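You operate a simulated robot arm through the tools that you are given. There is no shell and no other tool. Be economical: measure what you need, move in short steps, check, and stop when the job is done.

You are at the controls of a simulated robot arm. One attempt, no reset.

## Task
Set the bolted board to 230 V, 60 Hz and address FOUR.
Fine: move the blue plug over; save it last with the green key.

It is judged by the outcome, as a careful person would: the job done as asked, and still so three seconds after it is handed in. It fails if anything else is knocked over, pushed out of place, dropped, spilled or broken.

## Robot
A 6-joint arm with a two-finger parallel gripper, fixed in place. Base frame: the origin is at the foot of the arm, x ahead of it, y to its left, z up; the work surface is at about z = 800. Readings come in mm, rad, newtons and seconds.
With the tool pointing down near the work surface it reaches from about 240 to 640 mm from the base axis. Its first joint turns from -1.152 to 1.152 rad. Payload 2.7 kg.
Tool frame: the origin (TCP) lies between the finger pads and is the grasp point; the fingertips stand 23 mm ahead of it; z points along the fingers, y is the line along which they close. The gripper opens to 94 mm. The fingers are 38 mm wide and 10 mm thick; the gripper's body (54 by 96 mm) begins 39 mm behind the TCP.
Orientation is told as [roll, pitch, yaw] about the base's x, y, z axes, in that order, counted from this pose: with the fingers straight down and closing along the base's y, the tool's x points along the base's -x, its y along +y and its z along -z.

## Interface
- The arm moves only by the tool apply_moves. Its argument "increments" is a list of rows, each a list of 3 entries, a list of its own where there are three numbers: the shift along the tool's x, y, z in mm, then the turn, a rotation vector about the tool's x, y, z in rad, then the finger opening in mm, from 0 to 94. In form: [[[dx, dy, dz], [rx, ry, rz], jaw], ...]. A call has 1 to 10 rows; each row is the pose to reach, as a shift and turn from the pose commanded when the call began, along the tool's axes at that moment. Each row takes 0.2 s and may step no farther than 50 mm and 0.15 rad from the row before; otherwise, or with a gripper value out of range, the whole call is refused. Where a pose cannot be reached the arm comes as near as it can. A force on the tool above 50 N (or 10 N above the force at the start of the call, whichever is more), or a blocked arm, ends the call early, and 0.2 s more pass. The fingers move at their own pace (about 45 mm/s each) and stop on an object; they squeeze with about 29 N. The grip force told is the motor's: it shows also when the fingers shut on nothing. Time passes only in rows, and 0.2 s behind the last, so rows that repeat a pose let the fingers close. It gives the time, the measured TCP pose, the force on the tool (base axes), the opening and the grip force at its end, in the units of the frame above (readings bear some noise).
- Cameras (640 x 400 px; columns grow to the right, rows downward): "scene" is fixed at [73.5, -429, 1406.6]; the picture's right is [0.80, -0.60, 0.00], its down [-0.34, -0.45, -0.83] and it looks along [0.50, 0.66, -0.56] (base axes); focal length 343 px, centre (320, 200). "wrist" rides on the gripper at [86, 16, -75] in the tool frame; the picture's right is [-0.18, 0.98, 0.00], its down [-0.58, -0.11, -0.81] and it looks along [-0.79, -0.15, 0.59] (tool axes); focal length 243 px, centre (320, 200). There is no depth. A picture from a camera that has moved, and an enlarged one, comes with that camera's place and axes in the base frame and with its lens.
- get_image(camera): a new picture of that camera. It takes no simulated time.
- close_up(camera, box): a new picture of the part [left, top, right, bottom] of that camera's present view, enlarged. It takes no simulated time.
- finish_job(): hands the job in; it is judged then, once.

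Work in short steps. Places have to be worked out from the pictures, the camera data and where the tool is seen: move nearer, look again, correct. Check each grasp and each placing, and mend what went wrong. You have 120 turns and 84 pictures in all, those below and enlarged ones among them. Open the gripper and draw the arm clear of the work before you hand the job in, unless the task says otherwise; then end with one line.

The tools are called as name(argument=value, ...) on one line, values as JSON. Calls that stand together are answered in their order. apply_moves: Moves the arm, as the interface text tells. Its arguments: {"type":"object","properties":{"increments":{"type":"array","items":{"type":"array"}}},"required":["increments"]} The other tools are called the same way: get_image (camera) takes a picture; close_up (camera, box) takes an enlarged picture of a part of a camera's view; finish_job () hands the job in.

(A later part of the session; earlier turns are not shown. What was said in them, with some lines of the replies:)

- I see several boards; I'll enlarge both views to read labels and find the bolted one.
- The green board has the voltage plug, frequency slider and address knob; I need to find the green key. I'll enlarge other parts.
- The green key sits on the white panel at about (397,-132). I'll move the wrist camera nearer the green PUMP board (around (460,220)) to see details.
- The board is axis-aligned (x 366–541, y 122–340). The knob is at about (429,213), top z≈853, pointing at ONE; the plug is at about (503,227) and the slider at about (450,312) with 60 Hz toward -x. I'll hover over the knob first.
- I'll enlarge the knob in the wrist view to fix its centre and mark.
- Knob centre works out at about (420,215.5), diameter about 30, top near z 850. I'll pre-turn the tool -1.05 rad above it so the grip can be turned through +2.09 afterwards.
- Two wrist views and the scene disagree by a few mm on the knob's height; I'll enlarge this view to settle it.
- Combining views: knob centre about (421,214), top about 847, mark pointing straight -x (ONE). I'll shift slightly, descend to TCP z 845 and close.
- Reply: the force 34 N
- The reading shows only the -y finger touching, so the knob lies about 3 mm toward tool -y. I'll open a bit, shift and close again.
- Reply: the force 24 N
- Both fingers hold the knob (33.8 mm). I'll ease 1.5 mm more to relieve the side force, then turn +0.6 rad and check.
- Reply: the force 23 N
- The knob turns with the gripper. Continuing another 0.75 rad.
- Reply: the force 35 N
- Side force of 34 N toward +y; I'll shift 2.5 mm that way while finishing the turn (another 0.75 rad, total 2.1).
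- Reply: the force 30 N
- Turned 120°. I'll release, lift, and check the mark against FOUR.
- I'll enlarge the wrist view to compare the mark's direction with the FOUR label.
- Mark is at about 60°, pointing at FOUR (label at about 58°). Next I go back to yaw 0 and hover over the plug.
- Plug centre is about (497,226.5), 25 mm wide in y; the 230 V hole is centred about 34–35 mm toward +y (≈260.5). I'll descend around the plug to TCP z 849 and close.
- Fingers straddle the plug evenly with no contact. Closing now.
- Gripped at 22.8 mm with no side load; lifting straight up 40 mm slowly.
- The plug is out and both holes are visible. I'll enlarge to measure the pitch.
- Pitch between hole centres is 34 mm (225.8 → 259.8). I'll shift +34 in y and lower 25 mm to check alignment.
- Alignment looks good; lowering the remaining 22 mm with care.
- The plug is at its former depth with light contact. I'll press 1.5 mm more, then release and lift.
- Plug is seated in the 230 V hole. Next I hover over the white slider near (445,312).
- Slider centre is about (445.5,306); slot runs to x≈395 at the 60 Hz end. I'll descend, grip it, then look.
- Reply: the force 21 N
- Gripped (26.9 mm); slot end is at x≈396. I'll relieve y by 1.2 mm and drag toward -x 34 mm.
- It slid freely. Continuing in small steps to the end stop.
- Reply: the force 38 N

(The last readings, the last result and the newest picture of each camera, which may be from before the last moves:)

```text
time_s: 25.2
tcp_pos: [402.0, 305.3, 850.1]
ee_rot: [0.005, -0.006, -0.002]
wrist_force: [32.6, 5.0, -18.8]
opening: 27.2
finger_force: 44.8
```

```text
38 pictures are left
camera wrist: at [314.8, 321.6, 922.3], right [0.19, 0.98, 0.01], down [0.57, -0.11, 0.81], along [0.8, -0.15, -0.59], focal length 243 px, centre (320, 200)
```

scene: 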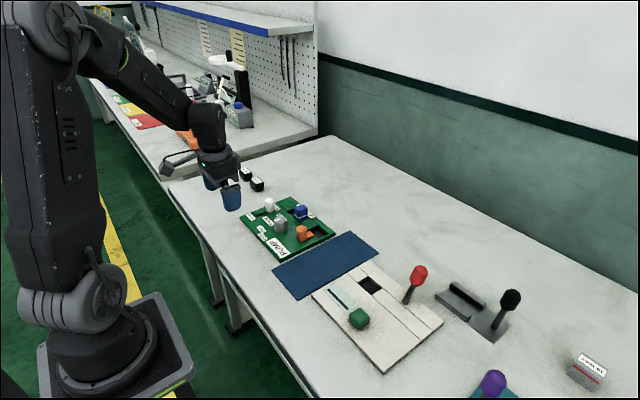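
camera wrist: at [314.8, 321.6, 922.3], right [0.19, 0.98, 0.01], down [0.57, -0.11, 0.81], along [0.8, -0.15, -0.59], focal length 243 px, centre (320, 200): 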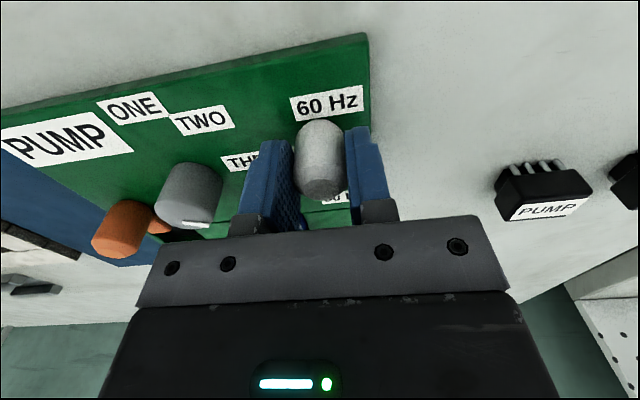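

End stop reached (32 N, x≈402). I'll ease the load, release and lift, then check.

apply_moves(increments=[[[-2, 0, 0], [0, 0, 0], 26], [[-2, 0, 0], [0, 0, 0], 40], [[-2, 0, 0], [0, 0, 0], 45], [[-2, 0, -30], [0, 0, 0], 45], [[-2, 0, -70], [0, 0, 0], 45]])

close_up(camera="scene", box=[230, 150, 345, 265])

get_image(camera="wrist")

```text
time_s: 26.4
tcp_pos: [403.4, 305.4, 920.2]
ee_rot: [0.001, -0.002, -0.002]
wrist_force: [0.3, -0.2, -0.2]
opening: 44.7
finger_force: 0.0
```

```text
3.48 times, centred on (288, 208) of scene
camera zoom: at [73.5, -429.0, 1406.6], right [0.8, -0.6, 0.0], down [-0.34, -0.45, -0.83], along [0.5, 0.66, -0.56], focal length 1194 px, centre (433, 174)
```

zoom: 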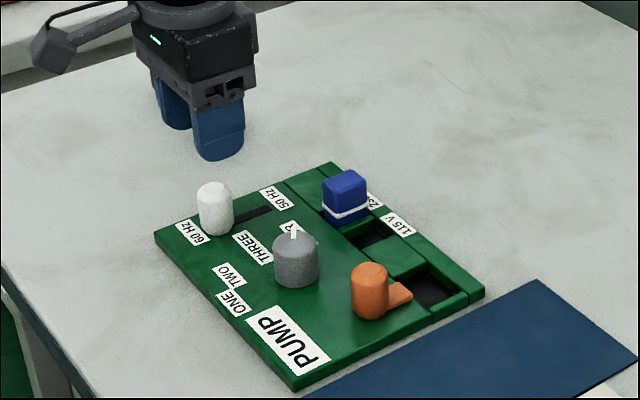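

```text
36 pictures are left
camera wrist: at [317.3, 322.6, 993.2], right [0.18, 0.98, 0.0], down [0.58, -0.11, 0.81], along [0.79, -0.15, -0.59], focal length 243 px, centre (320, 200)
```

wrist: 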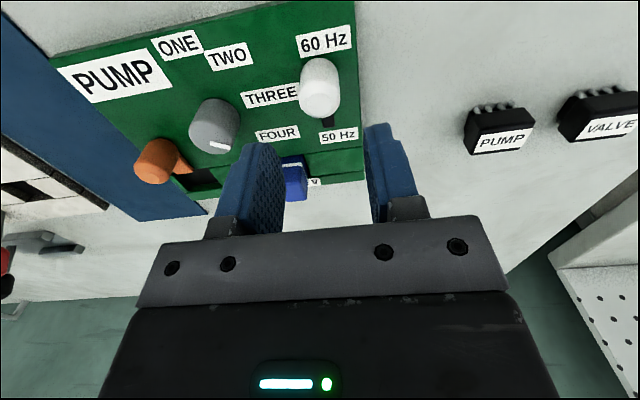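

All three settings read right: 230 V, 60 Hz, FOUR. Now I travel at z 920 to above the green key near (393,-132), closing the fingers on the way.

apply_moves(increments=[[[1, -48, 0], [0, 0, 0], 20], [[2, -96, 0], [0, 0, 0], 10], [[4, -144, 0], [0, 0, 0], 0], [[5, -192, 0], [0, 0, 0], 0], [[6, -240, 0], [0, 0, 0], 0], [[7, -288, 0], [0, 0, 0], 0], [[8, -336, 0], [0, 0, 0], 0], [[9, -384, 0], [0, 0, 0], 0], [[10, -432, 0], [0, 0, 0], 0]])

get_image(camera="wrist")

close_up(camera="scene", box=[300, 250, 450, 380])

```text
time_s: 28.4
tcp_pos: [390.6, -130.6, 923.0]
ee_rot: [0.003, 0.0, 0.001]
wrist_force: [0.0, -0.3, -0.1]
opening: 0.0
finger_force: 28.2
```

```text
35 pictures are left
camera wrist: at [305.1, -114.6, 996.2], right [0.18, 0.98, 0.0], down [0.58, -0.11, 0.81], along [0.79, -0.15, -0.59], focal length 243 px, centre (320, 200)
```

wrist: 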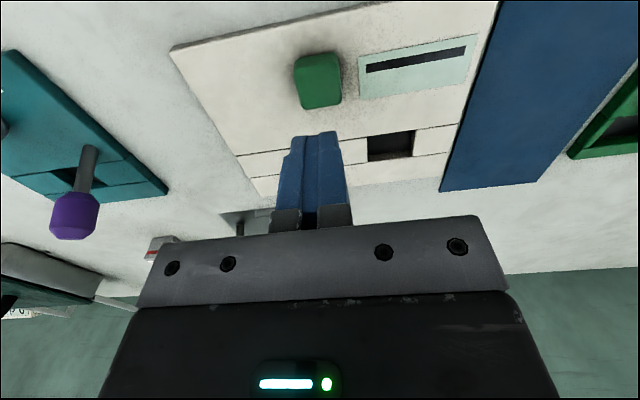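

```text
3.08 times, centred on (375, 315) of scene
camera zoom: at [73.5, -429.0, 1406.6], right [0.8, -0.6, 0.0], down [-0.34, -0.45, -0.83], along [0.5, 0.66, -0.56], focal length 1056 px, centre (151, -154)
```

zoom: 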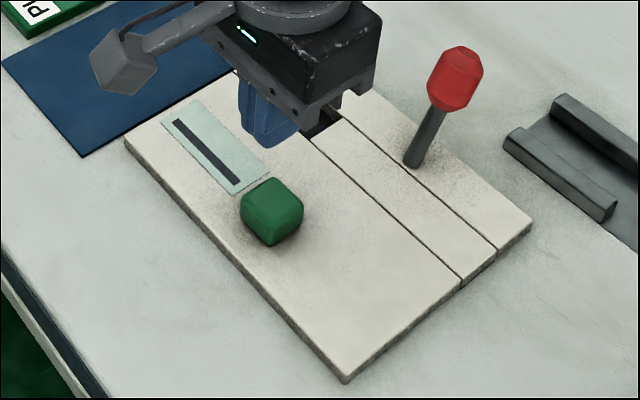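

I'll enlarge the key in the wrist view to locate its top.

close_up(camera="wrist", box=[260, 20, 420, 140])

```text
3.33 times, centred on (340, 80) of wrist
camera zoom: at [305.1, -114.6, 996.2], right [0.18, 0.98, 0.0], down [0.58, -0.11, 0.81], along [0.79, -0.15, -0.59], focal length 809 px, centre (253, 600)
```

zoom: 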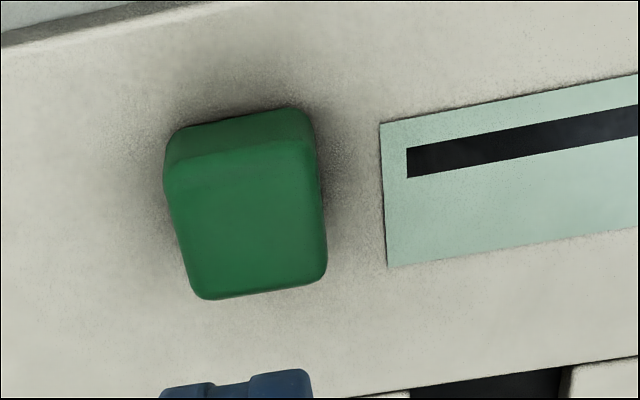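

Key top centre is about (395,-133), top z≈828. I'll lower the closed fingertips to about 4 mm above it.

apply_moves(increments=[[[-4.4, -2.4, 25], [0, 0, 0], 0], [[-4.4, -2.4, 50], [0, 0, 0], 0], [[-4.4, -2.4, 67], [0, 0, 0], 0]])

get_image(camera="wrist")

close_up(camera="scene", box=[310, 260, 410, 350])

```text
time_s: 29.2
tcp_pos: [395.1, -129.0, 854.7]
ee_rot: [0.001, -0.002, -0.001]
wrist_force: [-0.3, -0.8, 1.8]
opening: 0.1
finger_force: 28.8
```

```text
32 pictures are left
camera wrist: at [309.6, -114.0, 926.7], right [0.18, 0.98, 0.0], down [0.58, -0.11, 0.81], along [0.79, -0.15, -0.59], focal length 243 px, centre (320, 200)
```

wrist: 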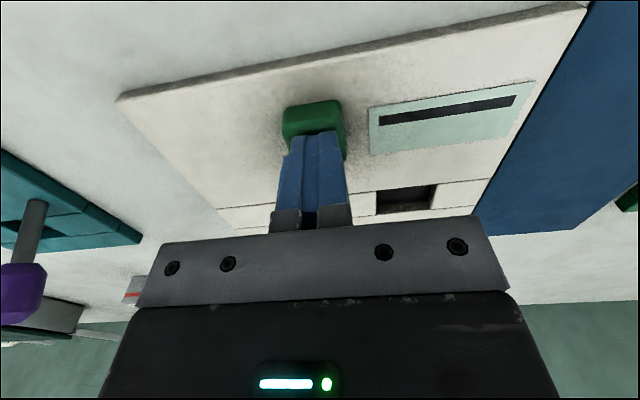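

```text
4.44 times, centred on (360, 305) of scene
camera zoom: at [73.4, -429.0, 1406.6], right [0.8, -0.6, 0.0], down [-0.34, -0.45, -0.83], along [0.5, 0.66, -0.56], focal length 1525 px, centre (142, -267)
```

zoom: 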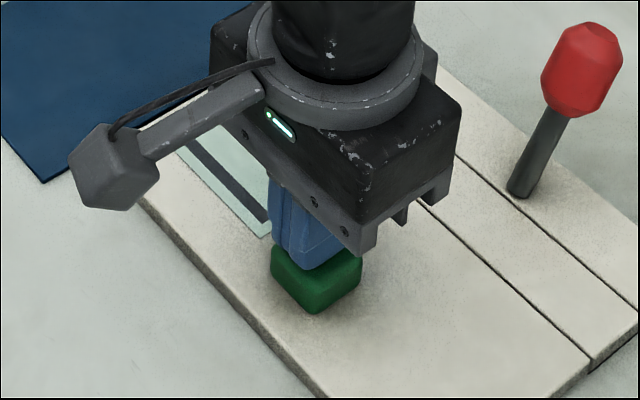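

Fingers are just above the key. I'll shift 2 mm toward -y and press in small steps.

apply_moves(increments=[[[0, -2, 0], [0, 0, 0], 0], [[0, -2, 2], [0, 0, 0], 0], [[0, -2, 4], [0, 0, 0], 0], [[0, -2, 6], [0, 0, 0], 0]])

get_image(camera="wrist")

```text
time_s: 30.2
tcp_pos: [395.7, -130.3, 847.4]
ee_rot: [0.0, -0.005, 0.0]
wrist_force: [-3.1, 5.8, 34.6]
opening: 0.3
finger_force: 29.2
```

```text
30 pictures are left
camera wrist: at [308.9, -115.1, 920.5], right [0.18, 0.98, 0.0], down [0.58, -0.11, 0.81], along [0.8, -0.15, -0.59], focal length 243 px, centre (320, 200)
```

wrist: 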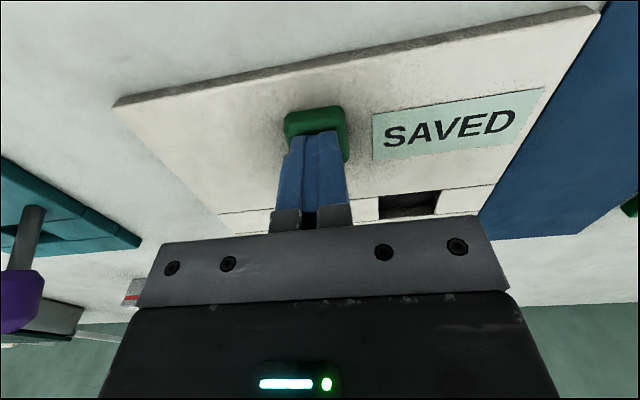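

The display now reads SAVED. I'll lift away, open the gripper and check everything.

apply_moves(increments=[[[0, 0, -10], [0, 0, 0], 0], [[0, 0, -50], [0, 0, 0], 0], [[10, 0, -95], [0, 0, 0], 40], [[30, 0, -130], [0, 0, 0], 60], [[50, 0, -160], [0, 0, 0], 60]])

get_image(camera="wrist")

close_up(camera="scene", box=[220, 160, 460, 380])

close_up(camera="scene", box=[235, 185, 315, 245])

```text
time_s: 31.4
tcp_pos: [346.5, -131.9, 1004.2]
ee_rot: [0.001, -0.001, -0.001]
wrist_force: [-0.7, -0.1, 1.2]
opening: 59.8
finger_force: 0.0
```

```text
29 pictures are left
camera wrist: at [261.2, -116.3, 1077.3], right [0.18, 0.98, 0.0], down [0.58, -0.11, 0.81], along [0.79, -0.15, -0.59], focal length 243 px, centre (320, 200)
```

wrist: 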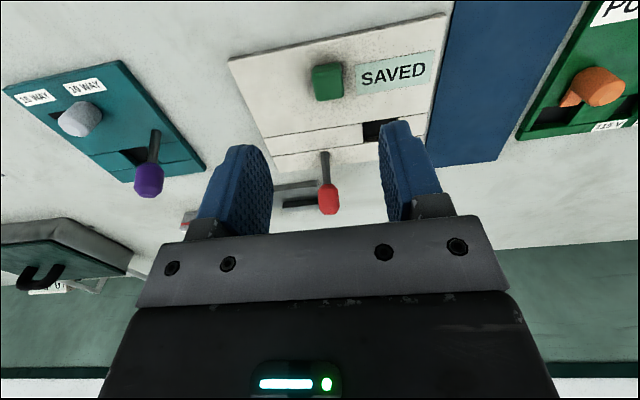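

```text
1.82 times, centred on (340, 270) of scene
camera zoom: at [73.5, -429.0, 1406.6], right [0.8, -0.6, 0.0], down [-0.34, -0.45, -0.83], along [0.5, 0.66, -0.56], focal length 624 px, centre (284, 73)
```

zoom: 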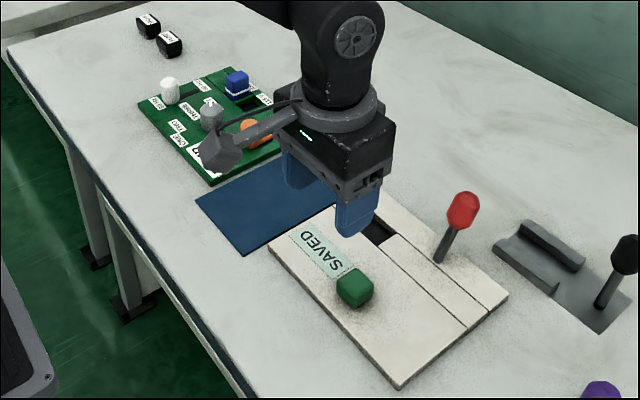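

```text
6.67 times, centred on (275, 215) of scene
camera zoom: at [73.5, -429.0, 1406.6], right [0.8, -0.6, 0.0], down [-0.34, -0.45, -0.83], along [0.5, 0.66, -0.56], focal length 2288 px, centre (620, 100)
```

zoom: 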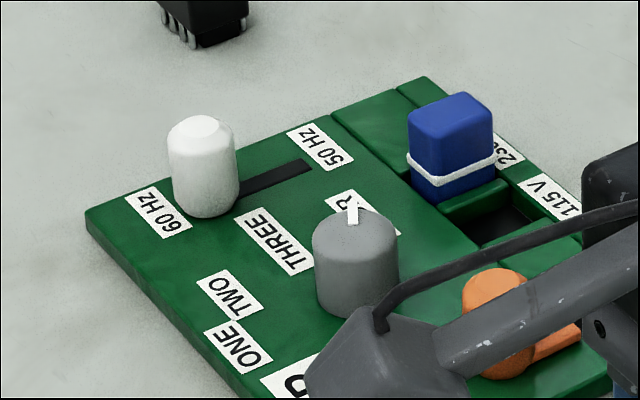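

The settings hold, the display still shows SAVED, nothing else has moved, and the arm is clear with the gripper open. Handing in.

finish_job()

```text
The job is handed in.
```

The PUMP board is set to 230 V (blue plug moved over), 60 Hz and address FOUR; I pressed the green key last, and its display shows SAVED.
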